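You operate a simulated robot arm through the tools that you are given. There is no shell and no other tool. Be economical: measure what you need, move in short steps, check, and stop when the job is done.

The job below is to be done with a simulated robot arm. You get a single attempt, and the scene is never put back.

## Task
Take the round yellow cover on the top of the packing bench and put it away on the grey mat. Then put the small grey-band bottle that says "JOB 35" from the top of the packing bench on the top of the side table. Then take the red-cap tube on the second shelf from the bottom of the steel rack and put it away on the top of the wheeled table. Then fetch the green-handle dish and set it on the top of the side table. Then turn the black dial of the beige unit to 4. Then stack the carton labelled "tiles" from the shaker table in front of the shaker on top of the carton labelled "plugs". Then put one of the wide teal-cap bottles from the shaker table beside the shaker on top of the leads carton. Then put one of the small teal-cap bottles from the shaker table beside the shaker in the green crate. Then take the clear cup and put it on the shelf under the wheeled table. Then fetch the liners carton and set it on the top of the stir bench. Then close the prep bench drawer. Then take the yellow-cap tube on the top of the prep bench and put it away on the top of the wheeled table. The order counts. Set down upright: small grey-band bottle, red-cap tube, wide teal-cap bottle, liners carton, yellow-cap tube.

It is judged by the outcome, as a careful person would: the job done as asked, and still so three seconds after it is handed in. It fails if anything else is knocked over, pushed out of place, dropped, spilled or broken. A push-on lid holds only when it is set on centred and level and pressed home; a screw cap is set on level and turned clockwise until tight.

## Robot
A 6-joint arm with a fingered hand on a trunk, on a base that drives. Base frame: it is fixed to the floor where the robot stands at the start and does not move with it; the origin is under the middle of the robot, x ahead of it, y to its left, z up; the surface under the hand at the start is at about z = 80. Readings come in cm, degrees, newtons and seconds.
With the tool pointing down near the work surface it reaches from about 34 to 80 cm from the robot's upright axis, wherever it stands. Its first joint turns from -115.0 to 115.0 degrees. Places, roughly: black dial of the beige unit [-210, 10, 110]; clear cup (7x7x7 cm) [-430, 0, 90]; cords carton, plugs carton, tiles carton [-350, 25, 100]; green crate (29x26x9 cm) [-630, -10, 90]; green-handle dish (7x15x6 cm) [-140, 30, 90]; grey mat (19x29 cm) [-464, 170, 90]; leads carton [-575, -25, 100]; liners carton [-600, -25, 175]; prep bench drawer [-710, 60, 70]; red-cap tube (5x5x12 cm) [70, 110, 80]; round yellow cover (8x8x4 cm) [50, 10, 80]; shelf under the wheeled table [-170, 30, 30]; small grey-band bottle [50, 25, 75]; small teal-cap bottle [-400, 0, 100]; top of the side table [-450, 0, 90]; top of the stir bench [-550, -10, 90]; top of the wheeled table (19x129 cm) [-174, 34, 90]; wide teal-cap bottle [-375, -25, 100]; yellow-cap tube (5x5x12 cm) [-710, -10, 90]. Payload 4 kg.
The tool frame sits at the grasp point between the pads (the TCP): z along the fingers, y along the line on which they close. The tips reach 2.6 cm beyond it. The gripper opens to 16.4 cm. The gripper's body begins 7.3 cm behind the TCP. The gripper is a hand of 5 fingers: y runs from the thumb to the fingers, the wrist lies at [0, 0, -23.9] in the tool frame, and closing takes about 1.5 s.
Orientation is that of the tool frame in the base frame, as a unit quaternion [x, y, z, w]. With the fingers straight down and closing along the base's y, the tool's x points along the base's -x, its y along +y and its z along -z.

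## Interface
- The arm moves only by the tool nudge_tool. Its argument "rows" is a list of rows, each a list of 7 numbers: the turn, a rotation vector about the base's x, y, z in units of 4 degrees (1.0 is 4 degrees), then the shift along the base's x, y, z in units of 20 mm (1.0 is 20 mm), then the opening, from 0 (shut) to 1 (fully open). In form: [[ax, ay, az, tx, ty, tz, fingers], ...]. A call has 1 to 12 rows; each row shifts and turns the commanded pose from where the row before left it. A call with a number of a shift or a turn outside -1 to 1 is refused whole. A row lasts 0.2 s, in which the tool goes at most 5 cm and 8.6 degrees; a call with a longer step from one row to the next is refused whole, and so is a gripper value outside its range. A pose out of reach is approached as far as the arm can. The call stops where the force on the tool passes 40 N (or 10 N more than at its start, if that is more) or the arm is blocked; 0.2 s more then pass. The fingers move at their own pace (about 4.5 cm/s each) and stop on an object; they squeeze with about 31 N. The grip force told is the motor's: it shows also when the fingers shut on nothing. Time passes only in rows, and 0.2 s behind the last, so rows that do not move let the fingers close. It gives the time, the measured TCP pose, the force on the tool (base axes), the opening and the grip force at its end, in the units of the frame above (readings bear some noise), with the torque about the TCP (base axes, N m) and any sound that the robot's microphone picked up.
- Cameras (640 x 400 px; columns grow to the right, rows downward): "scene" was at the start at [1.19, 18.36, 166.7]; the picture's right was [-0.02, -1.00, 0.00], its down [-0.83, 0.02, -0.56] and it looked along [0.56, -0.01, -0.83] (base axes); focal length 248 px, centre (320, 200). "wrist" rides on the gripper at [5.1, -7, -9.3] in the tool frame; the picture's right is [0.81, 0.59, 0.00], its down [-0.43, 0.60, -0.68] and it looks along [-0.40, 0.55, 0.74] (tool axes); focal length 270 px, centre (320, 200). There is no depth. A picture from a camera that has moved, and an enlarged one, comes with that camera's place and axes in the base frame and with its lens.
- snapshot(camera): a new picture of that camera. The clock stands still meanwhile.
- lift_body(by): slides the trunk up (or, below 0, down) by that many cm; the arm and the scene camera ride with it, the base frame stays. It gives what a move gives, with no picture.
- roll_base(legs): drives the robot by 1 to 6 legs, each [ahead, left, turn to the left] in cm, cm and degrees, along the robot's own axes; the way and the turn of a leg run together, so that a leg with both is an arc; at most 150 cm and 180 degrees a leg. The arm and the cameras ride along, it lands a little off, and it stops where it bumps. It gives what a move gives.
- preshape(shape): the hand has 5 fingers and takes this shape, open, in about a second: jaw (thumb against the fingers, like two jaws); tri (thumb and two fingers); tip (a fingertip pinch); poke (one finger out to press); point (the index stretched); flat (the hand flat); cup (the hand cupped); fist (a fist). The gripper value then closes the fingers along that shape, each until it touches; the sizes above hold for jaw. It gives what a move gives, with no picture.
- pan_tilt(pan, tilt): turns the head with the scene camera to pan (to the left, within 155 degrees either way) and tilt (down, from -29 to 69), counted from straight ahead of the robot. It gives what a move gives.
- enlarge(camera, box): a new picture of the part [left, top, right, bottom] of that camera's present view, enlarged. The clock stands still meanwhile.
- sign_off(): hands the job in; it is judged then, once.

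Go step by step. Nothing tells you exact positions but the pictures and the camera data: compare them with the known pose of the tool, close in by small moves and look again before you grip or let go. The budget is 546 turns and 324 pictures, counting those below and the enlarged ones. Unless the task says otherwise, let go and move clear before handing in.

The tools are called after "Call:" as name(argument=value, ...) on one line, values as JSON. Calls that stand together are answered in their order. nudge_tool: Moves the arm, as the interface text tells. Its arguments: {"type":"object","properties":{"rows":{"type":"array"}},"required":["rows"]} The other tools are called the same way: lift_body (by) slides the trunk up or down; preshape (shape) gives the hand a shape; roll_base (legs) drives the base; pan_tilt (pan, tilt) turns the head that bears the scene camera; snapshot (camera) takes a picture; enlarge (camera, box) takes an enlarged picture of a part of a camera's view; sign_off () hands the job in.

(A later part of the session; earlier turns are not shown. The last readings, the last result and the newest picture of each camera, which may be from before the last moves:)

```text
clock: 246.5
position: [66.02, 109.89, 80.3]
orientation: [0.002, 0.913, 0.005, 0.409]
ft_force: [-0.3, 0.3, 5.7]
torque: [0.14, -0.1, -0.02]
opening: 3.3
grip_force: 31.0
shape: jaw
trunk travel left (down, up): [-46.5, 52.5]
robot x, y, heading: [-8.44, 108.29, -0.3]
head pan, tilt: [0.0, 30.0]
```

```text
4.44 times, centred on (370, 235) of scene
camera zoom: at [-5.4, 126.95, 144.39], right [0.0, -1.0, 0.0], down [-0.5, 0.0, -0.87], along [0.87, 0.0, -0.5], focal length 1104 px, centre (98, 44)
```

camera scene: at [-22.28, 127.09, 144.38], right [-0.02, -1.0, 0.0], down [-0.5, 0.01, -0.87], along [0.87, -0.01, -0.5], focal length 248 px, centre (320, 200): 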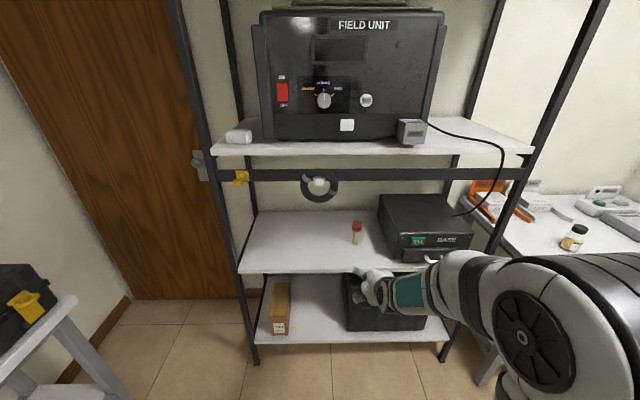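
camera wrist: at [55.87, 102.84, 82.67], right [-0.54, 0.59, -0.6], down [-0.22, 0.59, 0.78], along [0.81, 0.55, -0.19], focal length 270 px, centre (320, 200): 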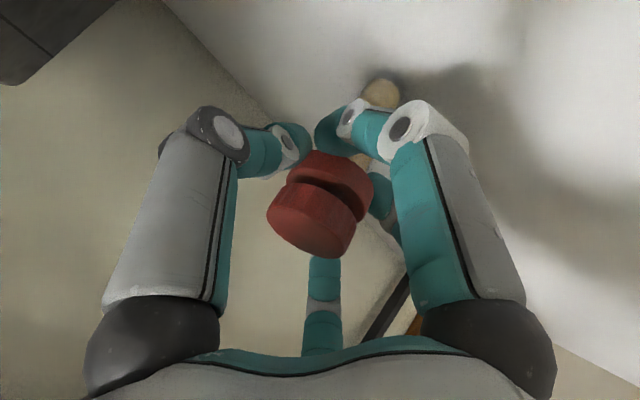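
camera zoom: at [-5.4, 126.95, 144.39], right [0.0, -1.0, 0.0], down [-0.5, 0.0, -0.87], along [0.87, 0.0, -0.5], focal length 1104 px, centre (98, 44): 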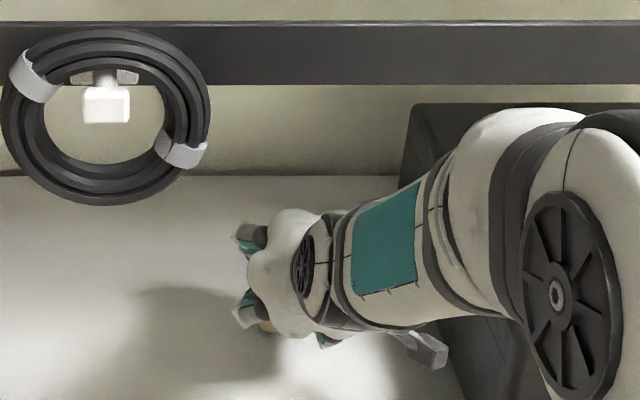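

The tube tilted somewhat in the grip but is held. I lift a bit, pull it out of the rack and look.

Call:
nudge_tool(rows=[[0, 0, 0, 0, 0, 0.5, 0], [0, 0, 0, 0, 0, 0.8, 0], [0, 0, 0, 0, 0, 0.8, 0], [0, 0, 0, -1, 0, 0, 0], [0, 0, 0, -1, 0, 0, 0], [0, 0, 0, -1, 0, 0, 0], [0, 0, 0, -1, 0, 0, 0], [0, 0, 0, -1, 0, 0, 0], [0, 0, 0, -1, 0, 0, 0], [0, 0, 0, -1, 0, 0, 0], [0, 0, 0, -1, 0, 0, 0]])

Call:
roll_base(legs=[[-17, 0, 0]])

Call:
snapshot(camera="wrist")

Call:
snapshot(camera="scene")

```text
clock: 248.9
position: [49.91, 110.02, 83.91]
orientation: [0.001, 0.913, 0.006, 0.409]
ft_force: [-0.4, -0.1, -1.1]
torque: [0.01, 0.03, -0.03]
opening: 3.3
grip_force: 30.9
shape: jaw
out of reach, approached as far as the arm can: row 3
trunk travel left (down, up): [-46.5, 52.5]
robot x, y, heading: [-8.68, 108.08, -0.4]
head pan, tilt: [0.0, 30.0]
```

```text
clock: 250.4
position: [32.61, 110.25, 83.89]
orientation: [0.002, 0.913, 0.005, 0.408]
ft_force: [0.4, 0.0, -0.3]
torque: [0.02, 0.0, -0.02]
opening: 3.29
grip_force: 31.0
shape: jaw
trunk travel left (down, up): [-46.5, 52.5]
robot x, y, heading: [-25.66, 108.57, -0.2]
head pan, tilt: [0.0, 30.0]
```

```text
259 pictures are left
camera wrist: at [22.42, 103.11, 86.2], right [-0.54, 0.59, -0.6], down [-0.22, 0.59, 0.78], along [0.81, 0.55, -0.19], focal length 270 px, centre (320, 200)
```

wrist: 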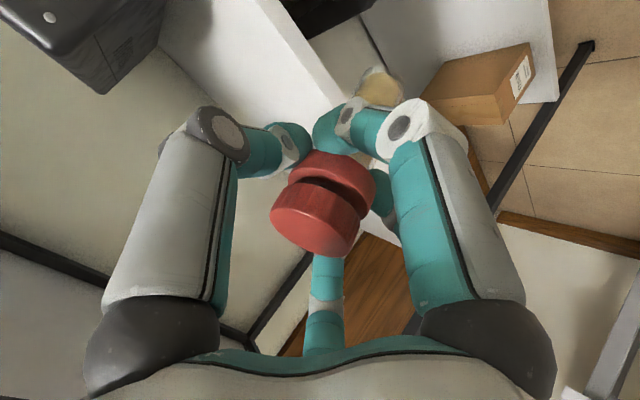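

```text
258 pictures are left
camera scene: at [-22.65, 127.03, 144.38], right [0.0, -1.0, 0.0], down [-0.5, 0.0, -0.87], along [0.87, 0.0, -0.5], focal length 248 px, centre (320, 200)
```

scene: 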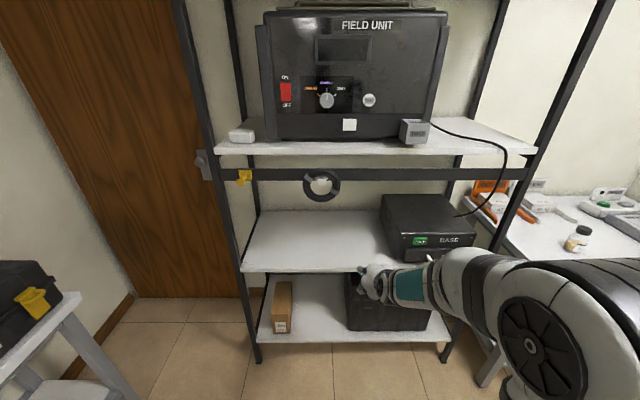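

The tube came out. I rotate the hand back ~27°, raise, and check the tube's uprightness.

Call:
nudge_tool(rows=[[0, 0.9, 0, -0.8, 0, 0.3, 0], [0, 0.9, 0, -0.8, 0, 0.3, 0], [0, 0.9, 0, -0.8, 0, 0.3, 0], [0, 0.9, 0, -0.8, 0, 0.3, 0], [0, 0.9, 0, -0.8, 0, 0.3, 0], [0, 0.9, 0, -0.8, 0, 0.3, 0], [0, 0.9, 0, -0.8, 0, 0.3, 0], [0, 0.9, 0, -0.8, 0, 0.3, 0]])

Call:
snapshot(camera="wrist")

Call:
enlarge(camera="scene", box=[320, 240, 480, 360])

```text
clock: 252.2
position: [21.07, 110.68, 88.36]
orientation: [0.003, 0.986, 0.005, 0.169]
ft_force: [-0.5, 0.8, -0.1]
torque: [0.01, 0.04, 0.03]
opening: 3.29
grip_force: 31.4
shape: jaw
out of reach, approached as far as the arm can: row 2
trunk travel left (down, up): [-46.5, 52.5]
robot x, y, heading: [-26.02, 108.48, -0.4]
head pan, tilt: [0.0, 30.0]
```

```text
257 pictures are left
camera wrist: at [13.24, 103.56, 95.35], right [-0.76, 0.59, -0.26], down [0.19, 0.59, 0.79], along [0.62, 0.55, -0.56], focal length 270 px, centre (320, 200)
```

wrist: 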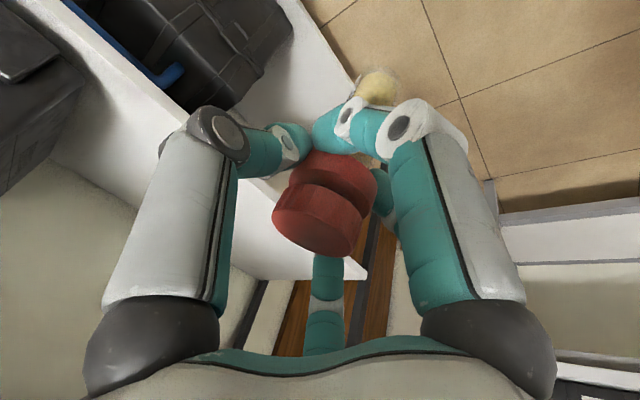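

```text
3.33 times, centred on (400, 300) of scene
camera zoom: at [-22.64, 127.03, 144.38], right [0.0, -1.0, 0.0], down [-0.5, 0.0, -0.87], along [0.87, 0.0, -0.5], focal length 828 px, centre (53, -133)
```

zoom: 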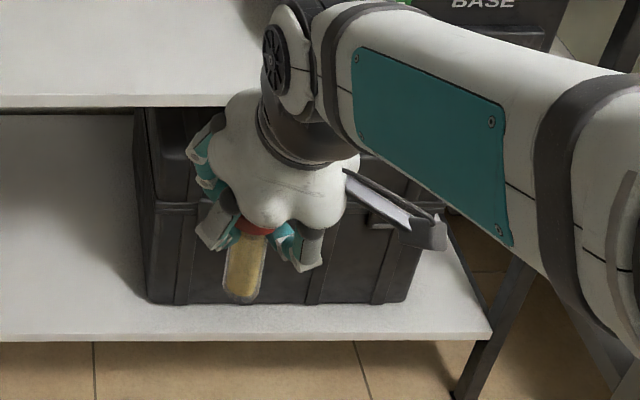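

The tube leans ~25° in tool frame toward tool x, so a hand tilt of ~24° makes it vertical. I set that, raise the trunk, and drive to the wheeled table.

Call:
nudge_tool(rows=[[0, -1, 0, 0, 0, 0, 0], [0, -0.1, 0, -0.5, 0, 0, 0], [0, 0, 0, -0.7, 0, 0, 0], [0, 0, 0, -0.7, 0, 0, 0]])

Call:
lift_body(by=34)

Call:
roll_base(legs=[[0, 52, 0.4], [0, 0, 180]])

```text
clock: 253.2
position: [18.67, 110.61, 87.63]
orientation: [0.004, 0.979, 0.005, 0.206]
ft_force: [0.0, 0.3, -0.8]
torque: [0.01, 0.02, 0.0]
opening: 3.26
grip_force: 30.7
shape: jaw
out of reach, approached as far as the arm can: row 4
trunk travel left (down, up): [-46.5, 52.5]
robot x, y, heading: [-25.99, 108.41, -0.2]
head pan, tilt: [0.0, 30.0]
```

```text
clock: 256.5
position: [18.57, 110.65, 121.68]
orientation: [0.003, 0.979, 0.005, 0.206]
ft_force: [-0.3, -1.1, -1.1]
torque: [-0.01, 0.0, -0.01]
opening: 3.32
grip_force: 31.0
shape: jaw
trunk travel left (down, up): [-80.5, 18.5]
robot x, y, heading: [-26.02, 108.38, -0.2]
head pan, tilt: [0.0, 30.0]
```

```text
clock: 266.8
position: [-70.42, 160.07, 121.64]
orientation: [0.978, -0.017, -0.206, 0.002]
ft_force: [-0.4, 0.3, -0.6]
torque: [-0.04, -0.01, -0.03]
opening: 3.31
grip_force: 31.1
shape: jaw
trunk travel left (down, up): [-80.5, 18.5]
robot x, y, heading: [-26.09, 160.92, 178.0]
head pan, tilt: [0.0, 30.0]
```

Call:
roll_base(legs=[[115, 0, 2], [30, 55, 0], [0, 0, 90]])

Call:
pan_tilt(pan=0, tilt=50)

Call:
snapshot(camera="scene")

```text
clock: 279.7
position: [-167.74, 62.1, 121.61]
orientation: [0.687, 0.697, -0.14, 0.15]
ft_force: [-0.2, 0.7, -1.4]
torque: [0.02, -0.01, 0.02]
opening: 3.27
grip_force: 30.4
shape: jaw
trunk travel left (down, up): [-80.5, 18.5]
robot x, y, heading: [-170.69, 106.46, -89.3]
head pan, tilt: [0.0, 30.0]
```

```text
clock: 280.5
position: [-167.68, 62.18, 121.65]
orientation: [0.688, 0.697, -0.14, 0.15]
ft_force: [-0.3, -0.5, -1.1]
torque: [0.02, 0.0, -0.02]
opening: 3.24
grip_force: 30.5
shape: jaw
trunk travel left (down, up): [-80.5, 18.5]
robot x, y, heading: [-170.92, 106.42, -89.2]
head pan, tilt: [0.0, 50.0]
```

```text
255 pictures are left
camera scene: at [-152.06, 104.94, 175.43], right [-1.0, -0.01, 0.0], down [-0.01, 0.77, -0.64], along [0.01, -0.64, -0.77], focal length 248 px, centre (320, 200)
```

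scene: 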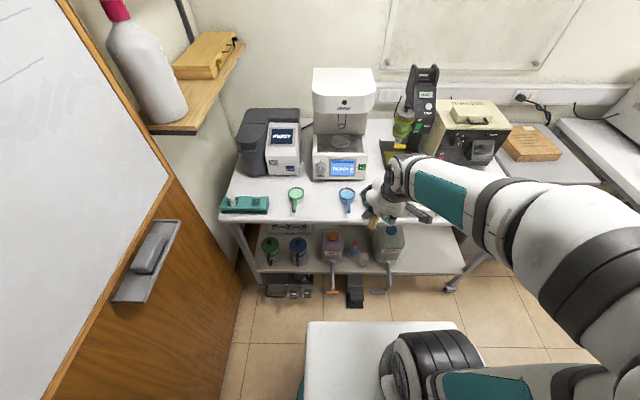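

Call:
enlarge(camera="scene", box=[210, 120, 530, 310])

```text
2.00 times, centred on (370, 215) of scene
camera zoom: at [-152.06, 104.94, 175.43], right [-1.0, -0.01, 0.0], down [-0.01, 0.77, -0.64], along [0.01, -0.64, -0.77], focal length 497 px, centre (220, 170)
```

zoom: 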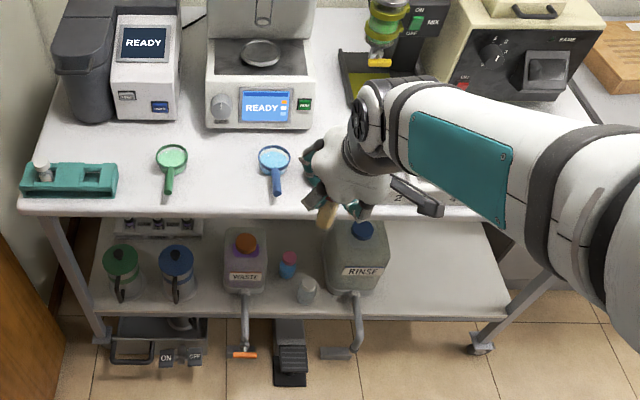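

There's a clear gap between the green and blue dishes at about (-152, 33). I bring the tube above it.

Call:
nudge_tool(rows=[[0, 0, 0, 0.64, -1, -0.1, 0], [0, 0, 0, 0.64, -1, -0.1, 0], [0, 0, 0, 0.64, -1, -0.1, 0], [0, 0, 0, 0.64, -1, -0.1, 0], [0, 0, 0, 0.64, -1, -0.1, 0], [0, 0, 0, 0.64, -1, -0.1, 0], [0, 0, 0, 0.64, -1, -0.1, 0], [0, 0, 0, 0.64, -1, -0.1, 0], [0, 0, 0, 0.64, -1, -0.1, 0], [0, 0, 0, 0.64, -1, -0.1, 0], [0, 0, 0, 0.64, -1, -0.1, 0], [0, 0, 0, 0.64, -1, -0.1, 0]])

Call:
snapshot(camera="scene")

Call:
snapshot(camera="wrist")

```text
clock: 283.1
position: [-152.36, 38.06, 119.16]
orientation: [0.688, 0.696, -0.141, 0.149]
ft_force: [0.0, -0.6, -1.5]
torque: [0.04, 0.04, -0.01]
opening: 3.24
grip_force: 30.6
shape: jaw
trunk travel left (down, up): [-80.5, 18.5]
robot x, y, heading: [-170.7, 106.58, -88.9]
head pan, tilt: [0.0, 50.0]
```

```text
253 pictures are left
camera scene: at [-152.01, 104.8, 175.42], right [-1.0, -0.01, 0.0], down [-0.01, 0.77, -0.64], along [0.01, -0.64, -0.77], focal length 248 px, centre (320, 200)
```

scene: 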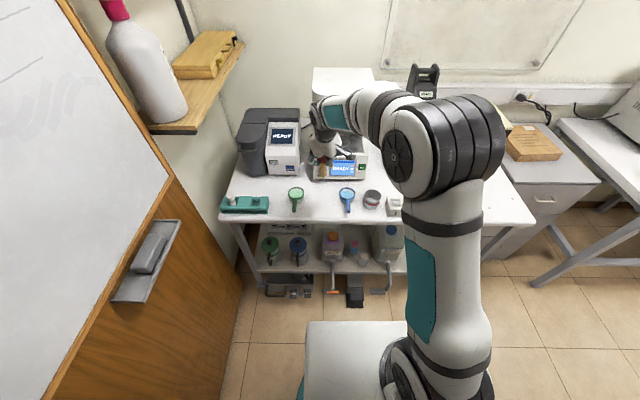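

```text
252 pictures are left
camera wrist: at [-159.48, 46.14, 125.56], right [0.58, 0.75, -0.32], down [0.59, -0.12, 0.8], along [0.56, -0.65, -0.51], focal length 270 px, centre (320, 200)
```

wrist: 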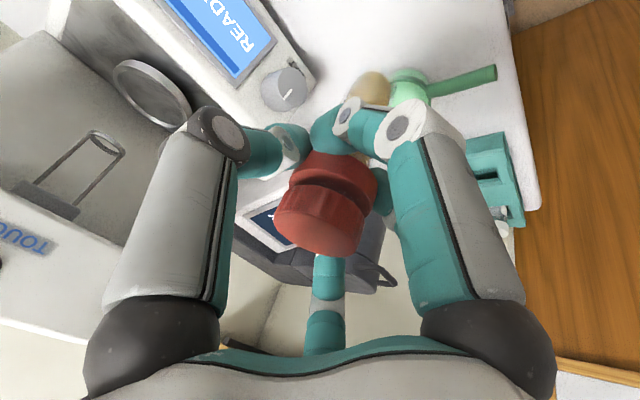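

Call:
enlarge(camera="scene", box=[260, 100, 400, 220])

```text
3.33 times, centred on (330, 160) of scene
camera zoom: at [-152.01, 104.8, 175.42], right [-1.0, -0.01, 0.0], down [-0.01, 0.77, -0.64], along [0.01, -0.64, -0.77], focal length 828 px, centre (287, 333)
```

zoom: 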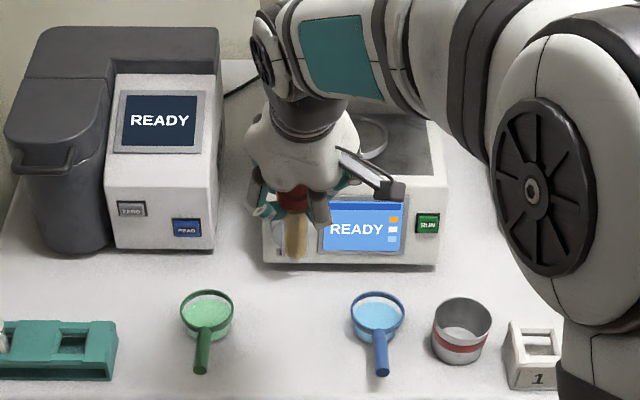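

The tube hangs vertical. I lower it onto the gap.

Call:
nudge_tool(rows=[[0, 0, 0, 0, -0.5, -1, 0], [0, 0, 0, 0, -0.5, -1, 0], [0, 0, 0, 0, -0.5, -1, 0], [0, 0, 0, 0, 0, -1, 0], [0, 0, 0, 0, 0, -1, 0], [0, 0, 0, 0, 0, -1, 0], [0, 0, 0, 0, 0, -1, 0], [0, 0, 0, 0, 0, -0.8, 0], [0, 0, 0, 0, 0, 0, 0]])

Call:
enlarge(camera="scene", box=[270, 140, 390, 240])

Call:
snapshot(camera="wrist")

```text
clock: 285.1
position: [-152.29, 35.14, 103.54]
orientation: [0.688, 0.696, -0.14, 0.149]
ft_force: [1.4, 0.6, -0.2]
torque: [-0.02, 0.0, 0.0]
opening: 3.23
grip_force: 30.7
shape: jaw
trunk travel left (down, up): [-80.5, 18.5]
robot x, y, heading: [-170.82, 106.46, -89.2]
head pan, tilt: [0.0, 50.0]
```

```text
4.00 times, centred on (330, 190) of scene
camera zoom: at [-152.06, 104.94, 175.43], right [-1.0, -0.01, 0.0], down [-0.01, 0.77, -0.64], along [0.01, -0.64, -0.77], focal length 994 px, centre (280, 240)
```

zoom: 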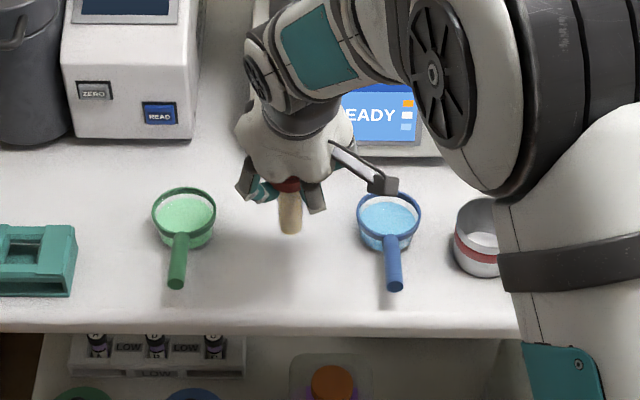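

```text
249 pictures are left
camera wrist: at [-159.39, 43.33, 109.9], right [0.58, 0.75, -0.32], down [0.59, -0.11, 0.8], along [0.56, -0.65, -0.51], focal length 270 px, centre (320, 200)
```

wrist: 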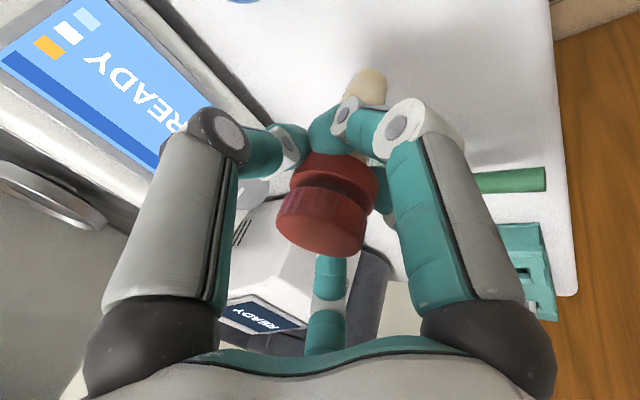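

Call:
nudge_tool(rows=[[0, 0, 0, 0, 0, -0.6, 0], [0, 0, 0, 0, 0, -0.6, 0], [0, 0, 0, 0, 0, -0.2, 0], [0, 0, 0, 0, 0, -0.1, 0], [0, 0, 0, 0, 0, -0.1, 0]])

Call:
enlarge(camera="scene", box=[290, 160, 350, 220])

```text
clock: 286.3
position: [-152.47, 35.18, 100.42]
orientation: [0.688, 0.696, -0.141, 0.15]
ft_force: [0.1, 0.2, -0.4]
torque: [-0.02, 0.0, 0.0]
opening: 3.22
grip_force: 30.4
shape: jaw
trunk travel left (down, up): [-80.5, 18.5]
robot x, y, heading: [-170.79, 106.27, -89.0]
head pan, tilt: [0.0, 50.0]
```

```text
6.67 times, centred on (320, 190) of scene
camera zoom: at [-152.05, 104.92, 175.43], right [-1.0, -0.01, 0.0], down [-0.01, 0.77, -0.64], along [0.01, -0.64, -0.77], focal length 1656 px, centre (320, 267)
```

zoom: 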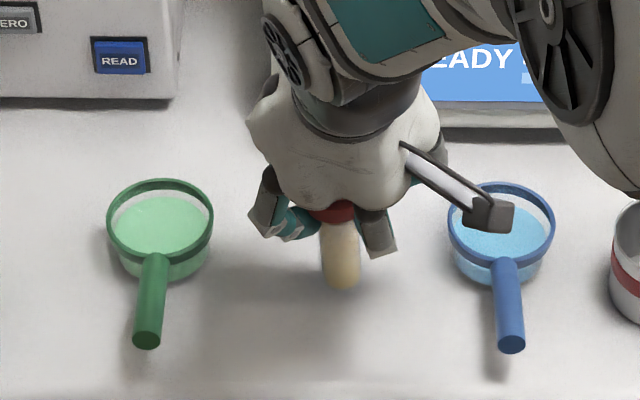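

Call:
nudge_tool(rows=[[0, 0, 0, 0, 0, -0.15, 0], [0, 0, 0, 0, 0, -0.15, 0], [0, 0, 0, 0, 0, -0.12, 0]])

```text
clock: 287.1
position: [-152.3, 35.02, 99.61]
orientation: [0.687, 0.696, -0.141, 0.151]
ft_force: [0.2, 0.0, 0.0]
torque: [0.01, -0.05, -0.03]
opening: 3.22
grip_force: 31.2
shape: jaw
trunk travel left (down, up): [-80.5, 18.5]
robot x, y, heading: [-170.65, 106.44, -89.1]
head pan, tilt: [0.0, 50.0]
```

Call:
nudge_tool(rows=[[0, 0, 0, 0, 0, -0.12, 0], [0, 0, 0, 0, 0, -0.12, 0], [0, 0, 0, 0, 0, 0, 0]])

```text
clock: 287.9
position: [-152.27, 35.1, 99.46]
orientation: [0.687, 0.695, -0.143, 0.154]
ft_force: [-0.8, -2.3, 23.9]
torque: [-0.05, -0.24, 0.03]
opening: 3.24
grip_force: 30.9
shape: jaw
trunk travel left (down, up): [-80.5, 18.5]
robot x, y, heading: [-170.68, 106.36, -89.2]
head pan, tilt: [0.0, 50.0]
```

Contact. I ease and open slowly, then look.

Call:
nudge_tool(rows=[[0, 0, 0, 0, 0, 0.08, 0], [0, 0, 0, 0, 0, 0, 0.22], [0, 0, 0, 0, 0, 0, 0.26], [0, 0, 0, 0, 0, 0, 0.3], [0, 0, 0, 0, 0, 0, 0.35], [0, 0, 0, 0, 0, 0, 0.4], [0, 0, 0, 0, 0, 0, 0.45]])

Call:
enlarge(camera="scene", box=[290, 160, 350, 220])

Call:
snapshot(camera="wrist")

```text
clock: 289.5
position: [-152.3, 35.04, 99.26]
orientation: [0.688, 0.696, -0.141, 0.149]
ft_force: [-0.7, 0.5, -0.7]
torque: [0.04, 0.02, -0.02]
opening: 7.34
grip_force: 0.1
shape: jaw
trunk travel left (down, up): [-80.5, 18.5]
robot x, y, heading: [-170.32, 106.58, -89.3]
head pan, tilt: [0.0, 50.0]
```

```text
6.67 times, centred on (320, 190) of scene
camera zoom: at [-152.05, 104.93, 175.43], right [-1.0, -0.01, 0.0], down [-0.01, 0.77, -0.64], along [0.01, -0.64, -0.77], focal length 1656 px, centre (320, 267)
```

zoom: 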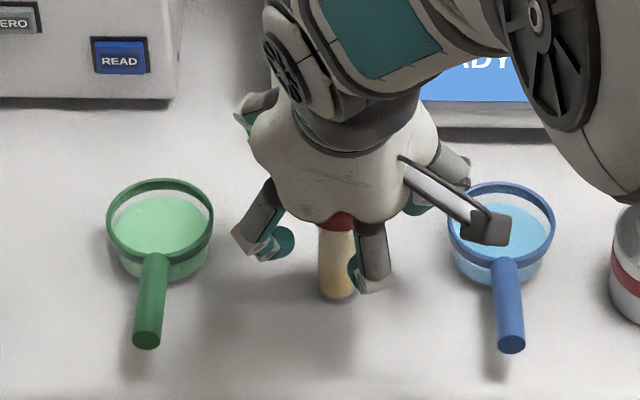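

```text
246 pictures are left
camera wrist: at [-159.41, 43.26, 105.58], right [0.58, 0.75, -0.32], down [0.59, -0.11, 0.8], along [0.56, -0.65, -0.51], focal length 270 px, centre (320, 200)
```

wrist: 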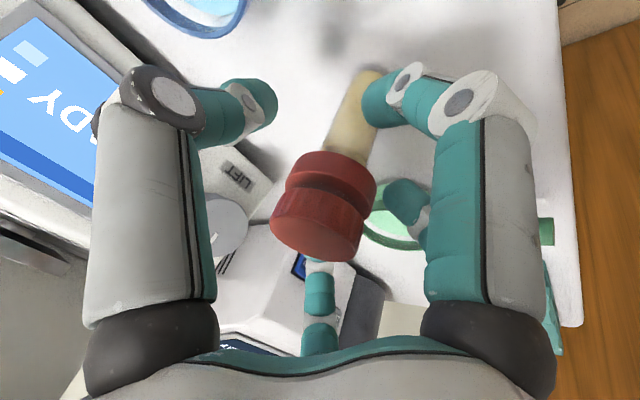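

The tube stands. I withdraw along the tool axis.

Call:
nudge_tool(rows=[[0, 0, 0, 0, 0, 0, 0.52], [0, 0, 0, 0, 0.2, 0.45, 0.52], [0, 0, 0, 0, 0.2, 0.45, 0.52], [0, 0, 0, 0, 0.4, 0.9, 0.52], [0, 0, 0, 0, 0.4, 0.9, 0.52], [0, 0, 0, 0, 0.4, 0.9, 0.52], [0, 0, 0, 0, 0.4, 0.9, 0.52], [0, 0, 0, 0, 0.4, 0.9, 0.52], [0, 0, 0, 0, 0.4, 0.9, 0.52], [0, 0, 0, 0, 0.4, 0.9, 0.52], [0, 0, 0, 0, 0.4, 0.9, 0.52]])

Call:
snapshot(camera="scene")

Call:
enlarge(camera="scene", box=[210, 140, 450, 290])

```text
clock: 291.9
position: [-152.32, 42.23, 115.54]
orientation: [0.687, 0.696, -0.141, 0.151]
ft_force: [0.1, 0.6, -0.2]
torque: [0.0, 0.0, 0.0]
opening: 8.49
grip_force: 0.1
shape: jaw
trunk travel left (down, up): [-80.5, 18.5]
robot x, y, heading: [-170.58, 106.29, -89.2]
head pan, tilt: [0.0, 50.0]
```

```text
245 pictures are left
camera scene: at [-152.08, 105.01, 175.43], right [-1.0, -0.01, 0.0], down [-0.01, 0.77, -0.64], along [0.01, -0.64, -0.77], focal length 248 px, centre (320, 200)
```

scene: 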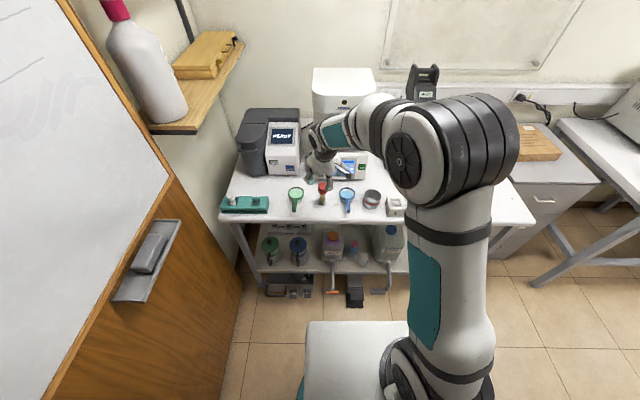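

```text
2.67 times, centred on (330, 215) of scene
camera zoom: at [-152.08, 105.01, 175.43], right [-1.0, -0.01, 0.0], down [-0.01, 0.77, -0.64], along [0.01, -0.64, -0.77], focal length 663 px, centre (293, 160)
```

zoom: 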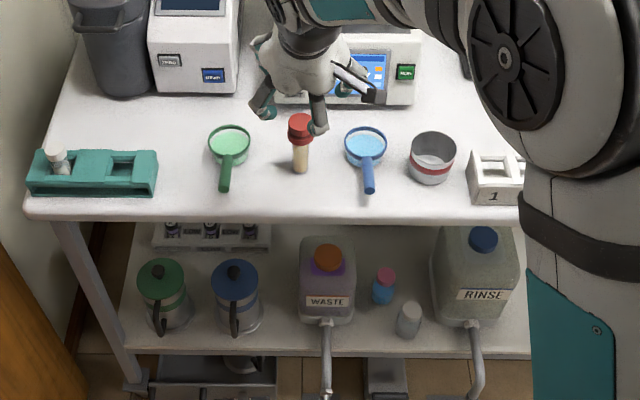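

The red-cap tube is upright on the wheeled table. Next the green-handle dish (it holds granules, so keep level): cup centre ≈(-140.7, 33), handle toward me. I'll grip the cup itself with the handle in a finger gap, so I level the hand, yaw 15°, and go above it.

Call:
nudge_tool(rows=[[0.99, 0, 0.62, 0, 0, 0.3, 0.62], [0.99, 0, 0.62, 0, 0, 0.3, 0.62], [0.99, 0, 0.62, 0, 0, 0.3, 0.62], [0.99, 0, 0.62, 0, 0, 0.3, 0.62], [0.99, 0, 0.62, 0, 0, 0.3, 0.62], [0.99, 0, 0.62, 0, 0, 0.3, 0.62], [0, 0, 0, 0.97, -0.75, 0, 0.62], [0, 0, 0, 0.97, -0.75, 0, 0.62], [0, 0, 0, 0.97, -0.75, 0, 0.62], [0, 0, 0, 0.97, -0.75, 0, 0.62], [0, 0, 0, 0.97, -0.75, 0, 0.62], [0, 0, 0, 0.97, -0.75, 0, 0.62]])

Call:
snapshot(camera="wrist")

Call:
enlarge(camera="scene", box=[230, 120, 370, 240])

```text
clock: 294.5
position: [-141.01, 34.06, 118.58]
orientation: [0.609, 0.792, 0.024, 0.027]
ft_force: [0.3, 0.2, -0.4]
torque: [0.0, 0.01, 0.01]
opening: 10.14
grip_force: 0.0
shape: jaw
out of reach, approached as far as the arm can: row 12
trunk travel left (down, up): [-80.5, 18.5]
robot x, y, heading: [-170.93, 106.6, -89.3]
head pan, tilt: [0.0, 50.0]
```

```text
243 pictures are left
camera wrist: at [-149.59, 37.12, 127.25], right [0.36, 0.93, 0.03], down [0.64, -0.27, 0.72], along [0.68, -0.24, -0.69], focal length 270 px, centre (320, 200)
```

wrist: 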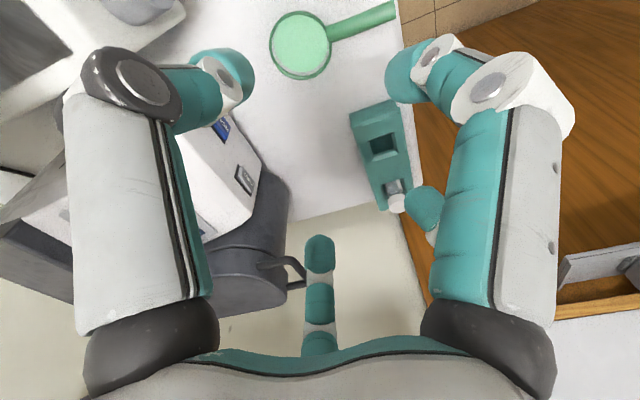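

```text
3.33 times, centred on (300, 180) of scene
camera zoom: at [-152.02, 104.96, 175.43], right [-1.0, -0.01, 0.0], down [-0.01, 0.77, -0.64], along [0.01, -0.64, -0.77], focal length 828 px, centre (387, 267)
```

zoom: 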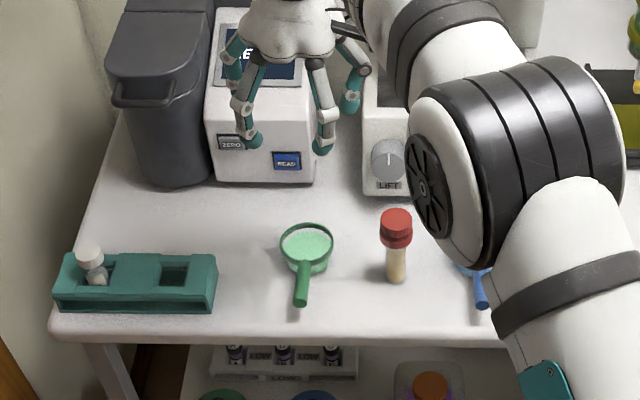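

The reach is short from here. I pull the hand back, level it, and shift the base to x≈-146, closer in.

Call:
nudge_tool(rows=[[0, 0.5, 0, -0.5, 1, 0, 0.62], [0, 0.5, 0, -0.5, 1, 0, 0.62], [0, 0, 0, -0.5, 1, 0, 0.62], [0, 0, 0, -0.5, 1, 0, 0.62], [0, 0, 0, -0.5, 1, 0, 0.62], [0, 0, 0, -0.5, 1, 0, 0.62], [0, 0, 0, -0.5, 1, 0, 0.62], [0, 0, 0, -0.5, 1, 0, 0.62], [0, 0, 0, -0.5, 1, 0, 0.62], [0, 0, 0, -0.5, 1, 0, 0.62], [0, 0, 0, -0.5, 1, 0, 0.62], [0, 0, 0, -0.5, 1, 0, 0.62]])

Call:
roll_base(legs=[[10, 24, -0.7]])

```text
clock: 297.1
position: [-153.09, 58.24, 118.74]
orientation: [0.609, 0.793, 0.004, -0.005]
ft_force: [-0.1, -0.4, -0.4]
torque: [0.01, -0.04, 0.01]
opening: 10.12
grip_force: 0.1
shape: jaw
trunk travel left (down, up): [-80.5, 18.5]
robot x, y, heading: [-170.51, 106.41, -89.4]
head pan, tilt: [0.0, 50.0]
```

```text
clock: 299.0
position: [-129.45, 48.04, 118.58]
orientation: [0.613, 0.79, 0.004, -0.006]
ft_force: [0.2, 0.4, 0.0]
torque: [0.0, 0.02, -0.02]
opening: 10.13
grip_force: 0.0
shape: jaw
trunk travel left (down, up): [-80.5, 18.5]
robot x, y, heading: [-146.79, 96.68, -89.7]
head pan, tilt: [0.0, 50.0]
```

Call:
nudge_tool(rows=[[0, 0, 0, -0.7, -0.92, 0, 0.62], [0, 0, 0, -0.7, -0.92, 0, 0.62], [0, 0, 0, -0.7, -0.92, 0, 0.62], [0, 0, 0, -0.7, -0.92, 0, 0.62], [0, 0, 0, -0.7, -0.92, 0, 0.62], [0, 0, 0, -0.7, -0.92, 0, 0.62], [0, 0, 0, -0.7, -0.92, 0, 0.62], [0, 0, 0, -0.7, -0.92, 0, 0.62], [0, 0, 0, 0, 0, -1, 0.62], [0, 0, 0, 0, 0, -1, 0.62], [0, 0, 0, 0, 0, -1, 0.62], [0, 0, 0, 0, 0, -1, 0.62]])

Call:
snapshot(camera="wrist")

Call:
enlarge(camera="scene", box=[230, 120, 370, 240])

```text
clock: 301.6
position: [-140.74, 33.24, 110.63]
orientation: [0.613, 0.79, 0.005, -0.005]
ft_force: [0.2, -0.7, 0.1]
torque: [0.03, 0.03, 0.01]
opening: 10.09
grip_force: 0.0
shape: jaw
trunk travel left (down, up): [-80.5, 18.5]
robot x, y, heading: [-146.52, 96.18, -90.0]
head pan, tilt: [0.0, 50.0]
```

```text
241 pictures are left
camera wrist: at [-148.66, 36.32, 119.96], right [0.37, 0.93, 0.01], down [0.69, -0.28, 0.67], along [0.63, -0.24, -0.74], focal length 270 px, centre (320, 200)
```

wrist: 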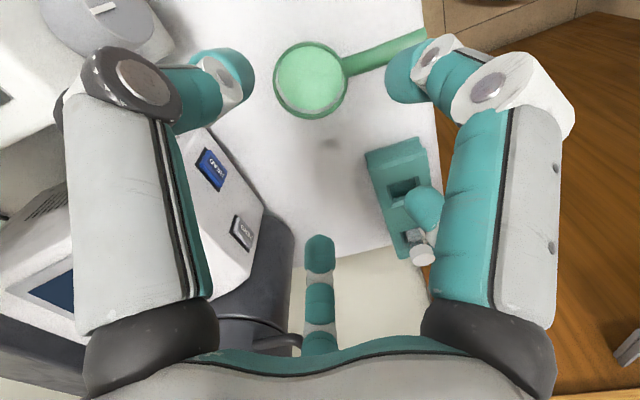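

```text
3.33 times, centred on (300, 180) of scene
camera zoom: at [-127.97, 94.86, 175.43], right [-1.0, 0.0, 0.0], down [0.0, 0.77, -0.64], along [0.0, -0.64, -0.77], focal length 828 px, centre (387, 267)
```

zoom: 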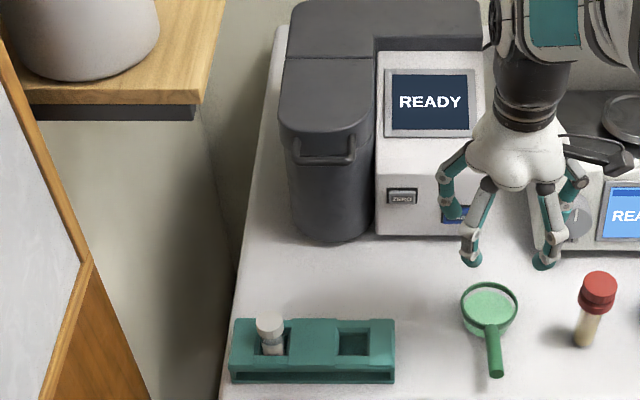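

The cup centre is about (-140.6, 32.4), rim ~92.7. I descend in two stages.

Call:
nudge_tool(rows=[[0, 0, 0, 0.05, -0.4, -1, 0.64], [0, 0, 0, 0, 0, -1, 0.64], [0, 0, 0, 0, 0, -1, 0.64], [0, 0, 0, 0, 0, -1, 0.64], [0, 0, 0, 0, 0, -1, 0.64], [0, 0, 0, 0, 0, -1, 0.64], [0, 0, 0, 0, 0, -0.8, 0.64], [0, 0, 0, 0, 0, 0, 0.64]])

Call:
snapshot(camera="wrist")

Call:
enlarge(camera="scene", box=[290, 160, 390, 240])

```text
clock: 303.4
position: [-140.48, 32.73, 97.01]
orientation: [0.613, 0.79, 0.003, -0.005]
ft_force: [0.1, 0.0, 0.8]
torque: [0.02, 0.0, -0.01]
opening: 10.44
grip_force: 0.0
shape: jaw
trunk travel left (down, up): [-80.5, 18.5]
robot x, y, heading: [-146.5, 96.68, -89.9]
head pan, tilt: [0.0, 50.0]
```

```text
239 pictures are left
camera wrist: at [-148.44, 35.64, 106.35], right [0.37, 0.93, 0.01], down [0.69, -0.28, 0.67], along [0.63, -0.24, -0.74], focal length 270 px, centre (320, 200)
```

wrist: 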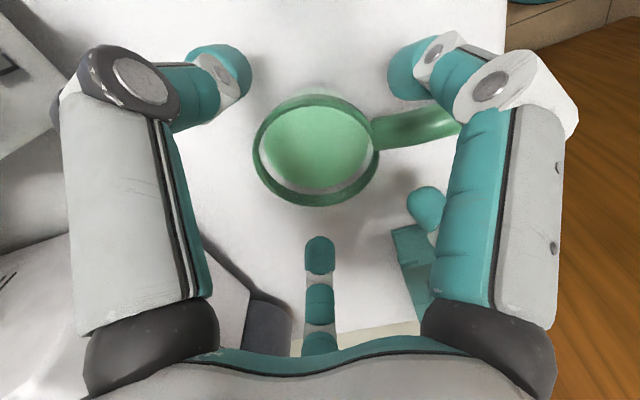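

```text
5.00 times, centred on (340, 200) of scene
camera zoom: at [-127.97, 94.94, 175.43], right [-1.0, 0.0, 0.0], down [0.0, 0.77, -0.64], along [0.0, -0.64, -0.77], focal length 1242 px, centre (220, 200)
```

zoom: 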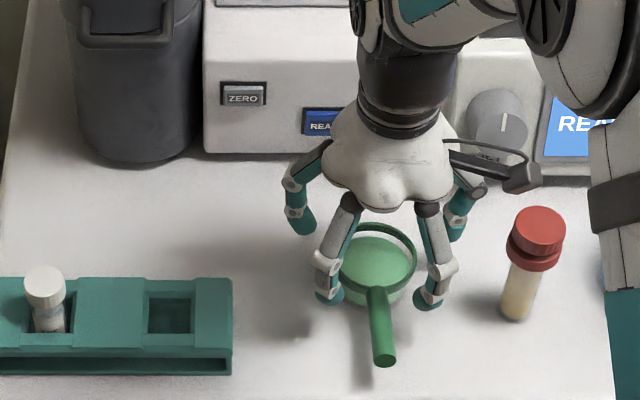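

Handle lies in the finger gap, cup centred. Down the last 4 cm and close.

Call:
nudge_tool(rows=[[0, 0, 0, 0, -0.15, -0.8, 0.64], [0, 0, 0, 0, 0, -0.7, 0.64], [0, 0, 0, 0, 0, -0.45, 0.64], [0, 0, 0, 0, 0, 0, 0.55], [0, 0, 0, 0, 0, 0, 0.48], [0, 0, 0, 0, 0, 0, 0.42], [0, 0, 0, 0, 0, 0, 0.36], [0, 0, 0, 0, 0, 0, 0.3], [0, 0, 0, 0, 0, 0, 0.25], [0, 0, 0, 0, 0, 0, 0.2]])

Call:
snapshot(camera="wrist")

Call:
enlarge(camera="scene", box=[290, 160, 390, 240])

```text
clock: 305.6
position: [-140.66, 32.29, 92.98]
orientation: [0.612, 0.791, 0.005, -0.006]
ft_force: [0.1, 0.8, -0.3]
torque: [0.0, 0.01, 0.02]
opening: 5.69
grip_force: 31.2
shape: jaw
trunk travel left (down, up): [-80.5, 18.5]
robot x, y, heading: [-146.43, 96.46, -89.8]
head pan, tilt: [0.0, 50.0]
```

```text
237 pictures are left
camera wrist: at [-148.53, 35.26, 102.37], right [0.37, 0.93, 0.01], down [0.69, -0.28, 0.67], along [0.63, -0.24, -0.74], focal length 270 px, centre (320, 200)
```

wrist: 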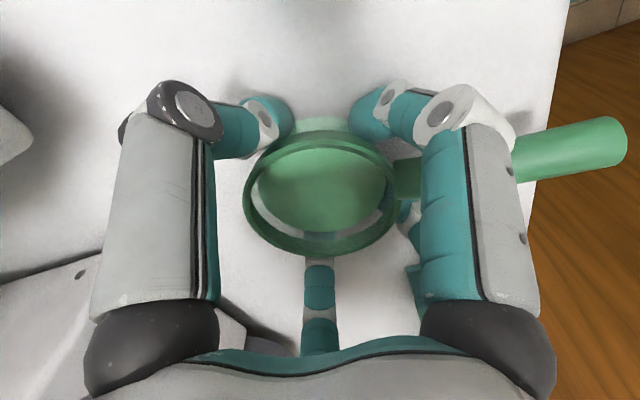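

```text
5.00 times, centred on (340, 200) of scene
camera zoom: at [-127.97, 94.9, 175.43], right [-1.0, 0.0, 0.0], down [0.0, 0.77, -0.64], along [0.0, -0.64, -0.77], focal length 1242 px, centre (220, 200)
```

zoom: 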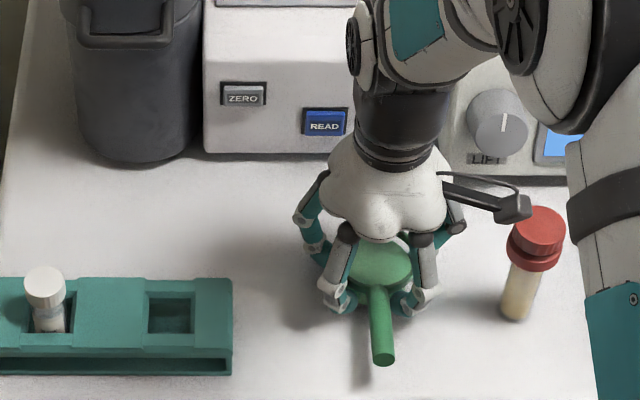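

Caged and gripped at 5.7 cm. I lift slowly.

Call:
nudge_tool(rows=[[0, 0, 0, 0, 0, 0.1, 0], [0, 0, 0, 0, 0, 0.2, 0], [0, 0, 0, 0, 0, 0.3, 0], [0, 0, 0, 0, 0, 0.4, 0], [0, 0, 0, 0, 0, 0.5, 0], [0, 0, 0, 0, 0, 0.6, 0], [0, 0, 0, 0, 0, 0.6, 0], [0, 0, 0, 0, 0, 0.6, 0], [0, 0, 0, 0, 0, 0.6, 0], [0, 0, 0, 0, 0, 0.6, 0], [0, 0, 0, 0, 0, 0.6, 0], [0, 0, 0, 0, 0, 0.6, 0]])

Call:
snapshot(camera="wrist")

Call:
enlarge(camera="scene", box=[290, 140, 390, 220])

```text
clock: 308.2
position: [-140.62, 32.31, 104.59]
orientation: [0.613, 0.79, 0.003, -0.005]
ft_force: [-0.7, -0.5, -1.0]
torque: [0.0, -0.01, 0.02]
opening: 5.68
grip_force: 31.5
shape: jaw
trunk travel left (down, up): [-80.5, 18.5]
robot x, y, heading: [-146.8, 96.32, -89.8]
head pan, tilt: [0.0, 50.0]
```

```text
235 pictures are left
camera wrist: at [-148.5, 35.27, 113.94], right [0.37, 0.93, 0.01], down [0.69, -0.28, 0.67], along [0.63, -0.24, -0.74], focal length 270 px, centre (320, 200)
```

wrist: 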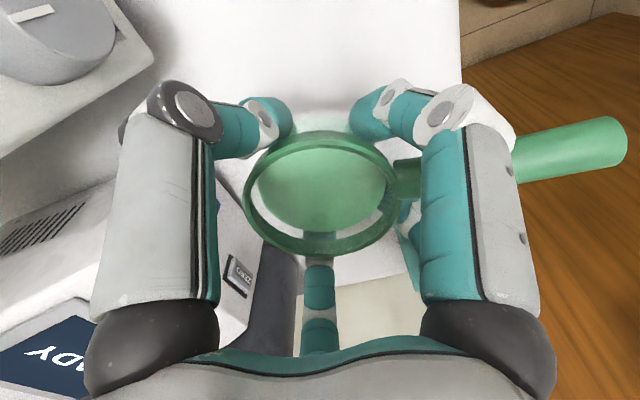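

```text
5.00 times, centred on (340, 180) of scene
camera zoom: at [-127.98, 94.94, 175.43], right [-1.0, 0.0, 0.0], down [0.0, 0.77, -0.64], along [0.0, -0.64, -0.77], focal length 1242 px, centre (220, 300)
```

zoom: 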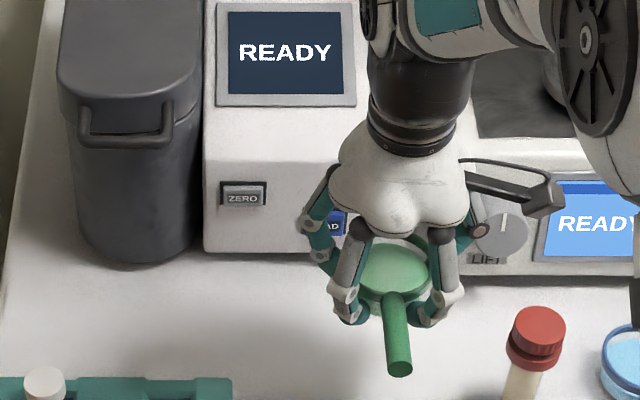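

The dish rides level. I raise, retract, and strafe along the corridor to the side table.

Call:
nudge_tool(rows=[[0, 0, 0, 0, 0.5, 0.7, 0], [0, 0, 0, 0, 1, 0.8, 0], [0, 0, 0, 0, 1, 0.8, 0], [0, 0, 0, 0, 1, 0.8, 0], [0, 0, 0, 0, 1, 0.8, 0], [0, 0, 0, 0, 1, 0.8, 0], [0, 0, 0, 0, 1, 0.8, 0], [0, 0, 0, 0, 1, 0.5, 0], [0, 0, 0, 0, 1, 0.3, 0], [0, 0, 0, 0, 1, 0.2, 0], [0, 0, 0, 0, 1, 0, 0], [0, 0, 0, 0, 0.6, 0, 0]])

Call:
roll_base(legs=[[-6, -100, 0], [0, -110, 0], [0, -105, 0]])

Call:
snapshot(camera="wrist")

Call:
snapshot(camera="scene")

```text
clock: 310.8
position: [-140.73, 54.5, 117.44]
orientation: [0.613, 0.79, 0.005, -0.005]
ft_force: [-0.6, 0.9, -1.3]
torque: [-0.01, 0.02, -0.02]
opening: 5.64
grip_force: 31.1
shape: jaw
trunk travel left (down, up): [-80.5, 18.5]
robot x, y, heading: [-146.49, 96.95, -90.0]
head pan, tilt: [0.0, 50.0]
```

```text
clock: 326.2
position: [-453.2, 51.85, 117.54]
orientation: [0.598, 0.801, 0.004, -0.004]
ft_force: [0.3, 0.0, -1.3]
torque: [0.0, 0.0, -0.01]
opening: 5.69
grip_force: 30.9
shape: jaw
trunk travel left (down, up): [-80.5, 18.5]
robot x, y, heading: [-460.74, 93.82, -87.8]
head pan, tilt: [0.0, 50.0]
```

```text
233 pictures are left
camera wrist: at [-461.33, 54.49, 126.82], right [0.33, 0.94, 0.01], down [0.7, -0.25, 0.67], along [0.64, -0.22, -0.74], focal length 270 px, centre (320, 200)
```

wrist: 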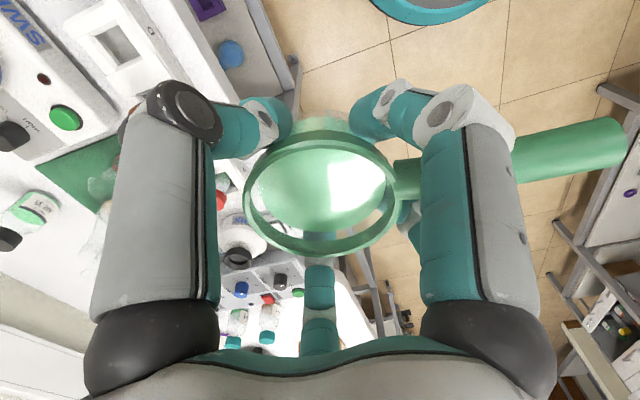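

```text
232 pictures are left
camera scene: at [-442.1, 92.72, 175.43], right [-1.0, -0.04, 0.0], down [-0.03, 0.77, -0.64], along [0.03, -0.64, -0.77], focal length 248 px, centre (320, 200)
```

scene: 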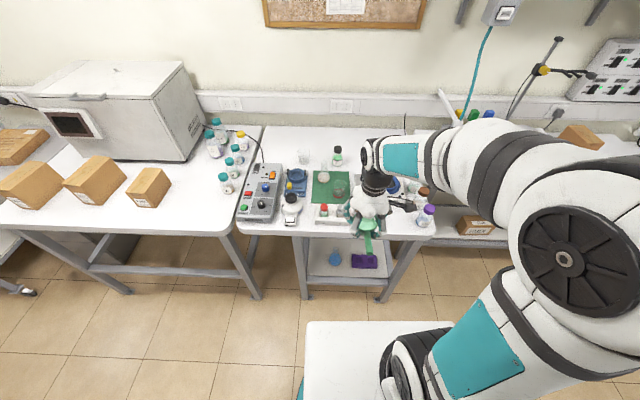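

Call:
enlarge(camera="scene", box=[280, 110, 460, 230])

```text
3.33 times, centred on (370, 170) of scene
camera zoom: at [-442.1, 92.72, 175.43], right [-1.0, -0.04, 0.0], down [-0.03, 0.77, -0.64], along [0.03, -0.64, -0.77], focal length 828 px, centre (153, 300)
```

zoom: 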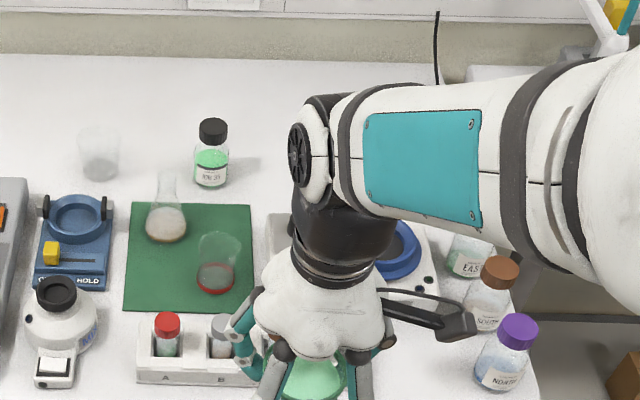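

I'll set it at about (-461, -5), right of the bottle. Drive in, then extend.

Call:
roll_base(legs=[[21, 0, -2.2]])

Call:
nudge_tool(rows=[[0, 0, 0, -0.2, -1, 0, 0], [0, 0, 0, -0.2, -1, 0, 0], [0, 0, 0, -0.2, -1, 0, 0], [0, 0, 0, -0.2, -1, 0, 0], [0, 0, 0, -0.2, -1, 0, 0], [0, 0, 0, -0.2, -1, 0, 0], [0, 0, 0, -0.2, -1, 0, 0], [0, 0, 0, -0.2, -1, 0, 0], [0, 0, 0, -0.2, -1, 0, 0], [0, 0, 0, -0.2, -1, 0, 0], [0, 0, 0, -0.2, -1, 0, 0], [0, 0, 0, -0.2, -1, 0, 0]])

Call:
snapshot(camera="scene")

```text
clock: 327.8
position: [-454.37, 30.59, 117.47]
orientation: [0.614, 0.79, 0.004, -0.006]
ft_force: [-0.9, -0.4, -0.8]
torque: [0.0, -0.01, -0.01]
opening: 5.66
grip_force: 31.2
shape: jaw
trunk travel left (down, up): [-80.5, 18.5]
robot x, y, heading: [-460.19, 72.63, -89.6]
head pan, tilt: [0.0, 50.0]
```

```text
clock: 330.4
position: [-459.24, 6.74, 117.43]
orientation: [0.613, 0.79, 0.005, -0.006]
ft_force: [-0.4, 0.3, -1.3]
torque: [0.0, 0.0, -0.04]
opening: 5.65
grip_force: 30.7
shape: jaw
trunk travel left (down, up): [-80.5, 18.5]
robot x, y, heading: [-460.34, 73.06, -89.8]
head pan, tilt: [0.0, 50.0]
```

```text
230 pictures are left
camera scene: at [-441.65, 71.13, 175.43], right [-1.0, 0.0, 0.0], down [0.0, 0.77, -0.64], along [0.0, -0.64, -0.77], focal length 248 px, centre (320, 200)
```

scene: 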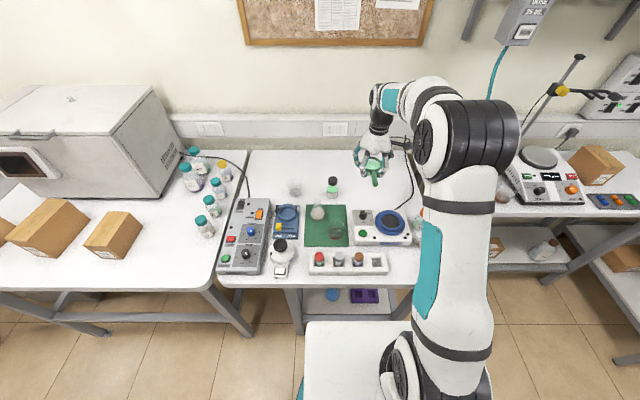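

Call:
nudge_tool(rows=[[0, 0, 0, -0.15, -1, -0.3, 0], [0, 0, 0, -0.15, -1, -0.5, 0], [0, 0, 0, -0.15, -1, -0.5, 0], [0, 0, 0, -0.15, -1, -0.5, 0], [0, 0, 0, -0.15, -1, -0.5, 0], [0, 0, 0, -0.15, -0.6, -0.5, 0], [0, 0, 0, 0, 0, -1, 0], [0, 0, 0, 0, 0, -1, 0], [0, 0, 0, 0, 0, -1, 0], [0, 0, 0, 0, 0, -0.5, 0]])

Call:
enlarge(camera="scene", box=[270, 110, 450, 230])

Call:
snapshot(camera="wrist")

```text
clock: 332.6
position: [-460.88, -4.31, 104.84]
orientation: [0.614, 0.789, 0.004, -0.004]
ft_force: [0.6, -0.7, -1.1]
torque: [0.02, 0.01, -0.01]
opening: 5.68
grip_force: 31.0
shape: jaw
trunk travel left (down, up): [-80.5, 18.5]
robot x, y, heading: [-460.62, 72.89, -89.9]
head pan, tilt: [0.0, 50.0]
```

```text
3.33 times, centred on (360, 170) of scene
camera zoom: at [-441.64, 71.23, 175.43], right [-1.0, 0.0, 0.0], down [0.0, 0.77, -0.64], along [0.0, -0.64, -0.77], focal length 828 px, centre (187, 300)
```

zoom: 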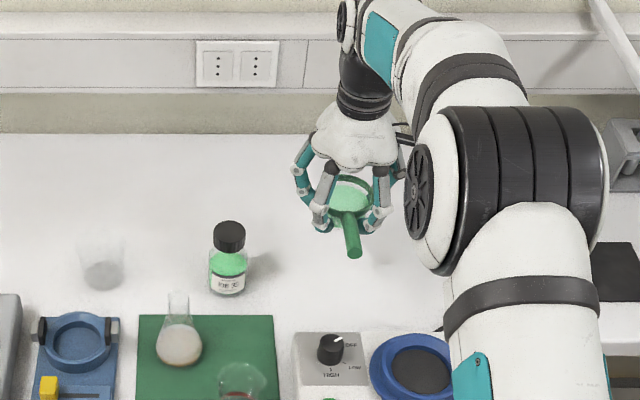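

```text
228 pictures are left
camera wrist: at [-468.87, -1.41, 114.22], right [0.37, 0.93, 0.01], down [0.69, -0.28, 0.67], along [0.63, -0.24, -0.74], focal length 270 px, centre (320, 200)
```

wrist: 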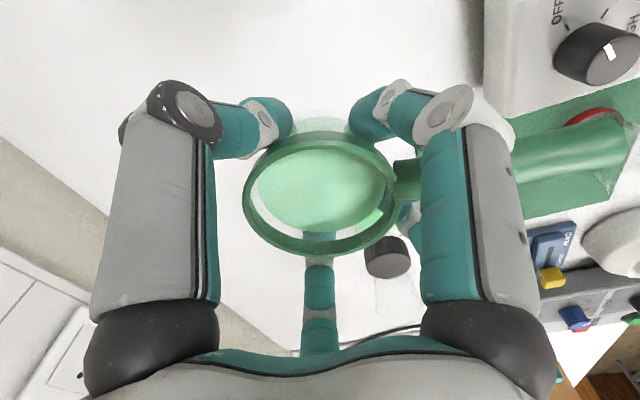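

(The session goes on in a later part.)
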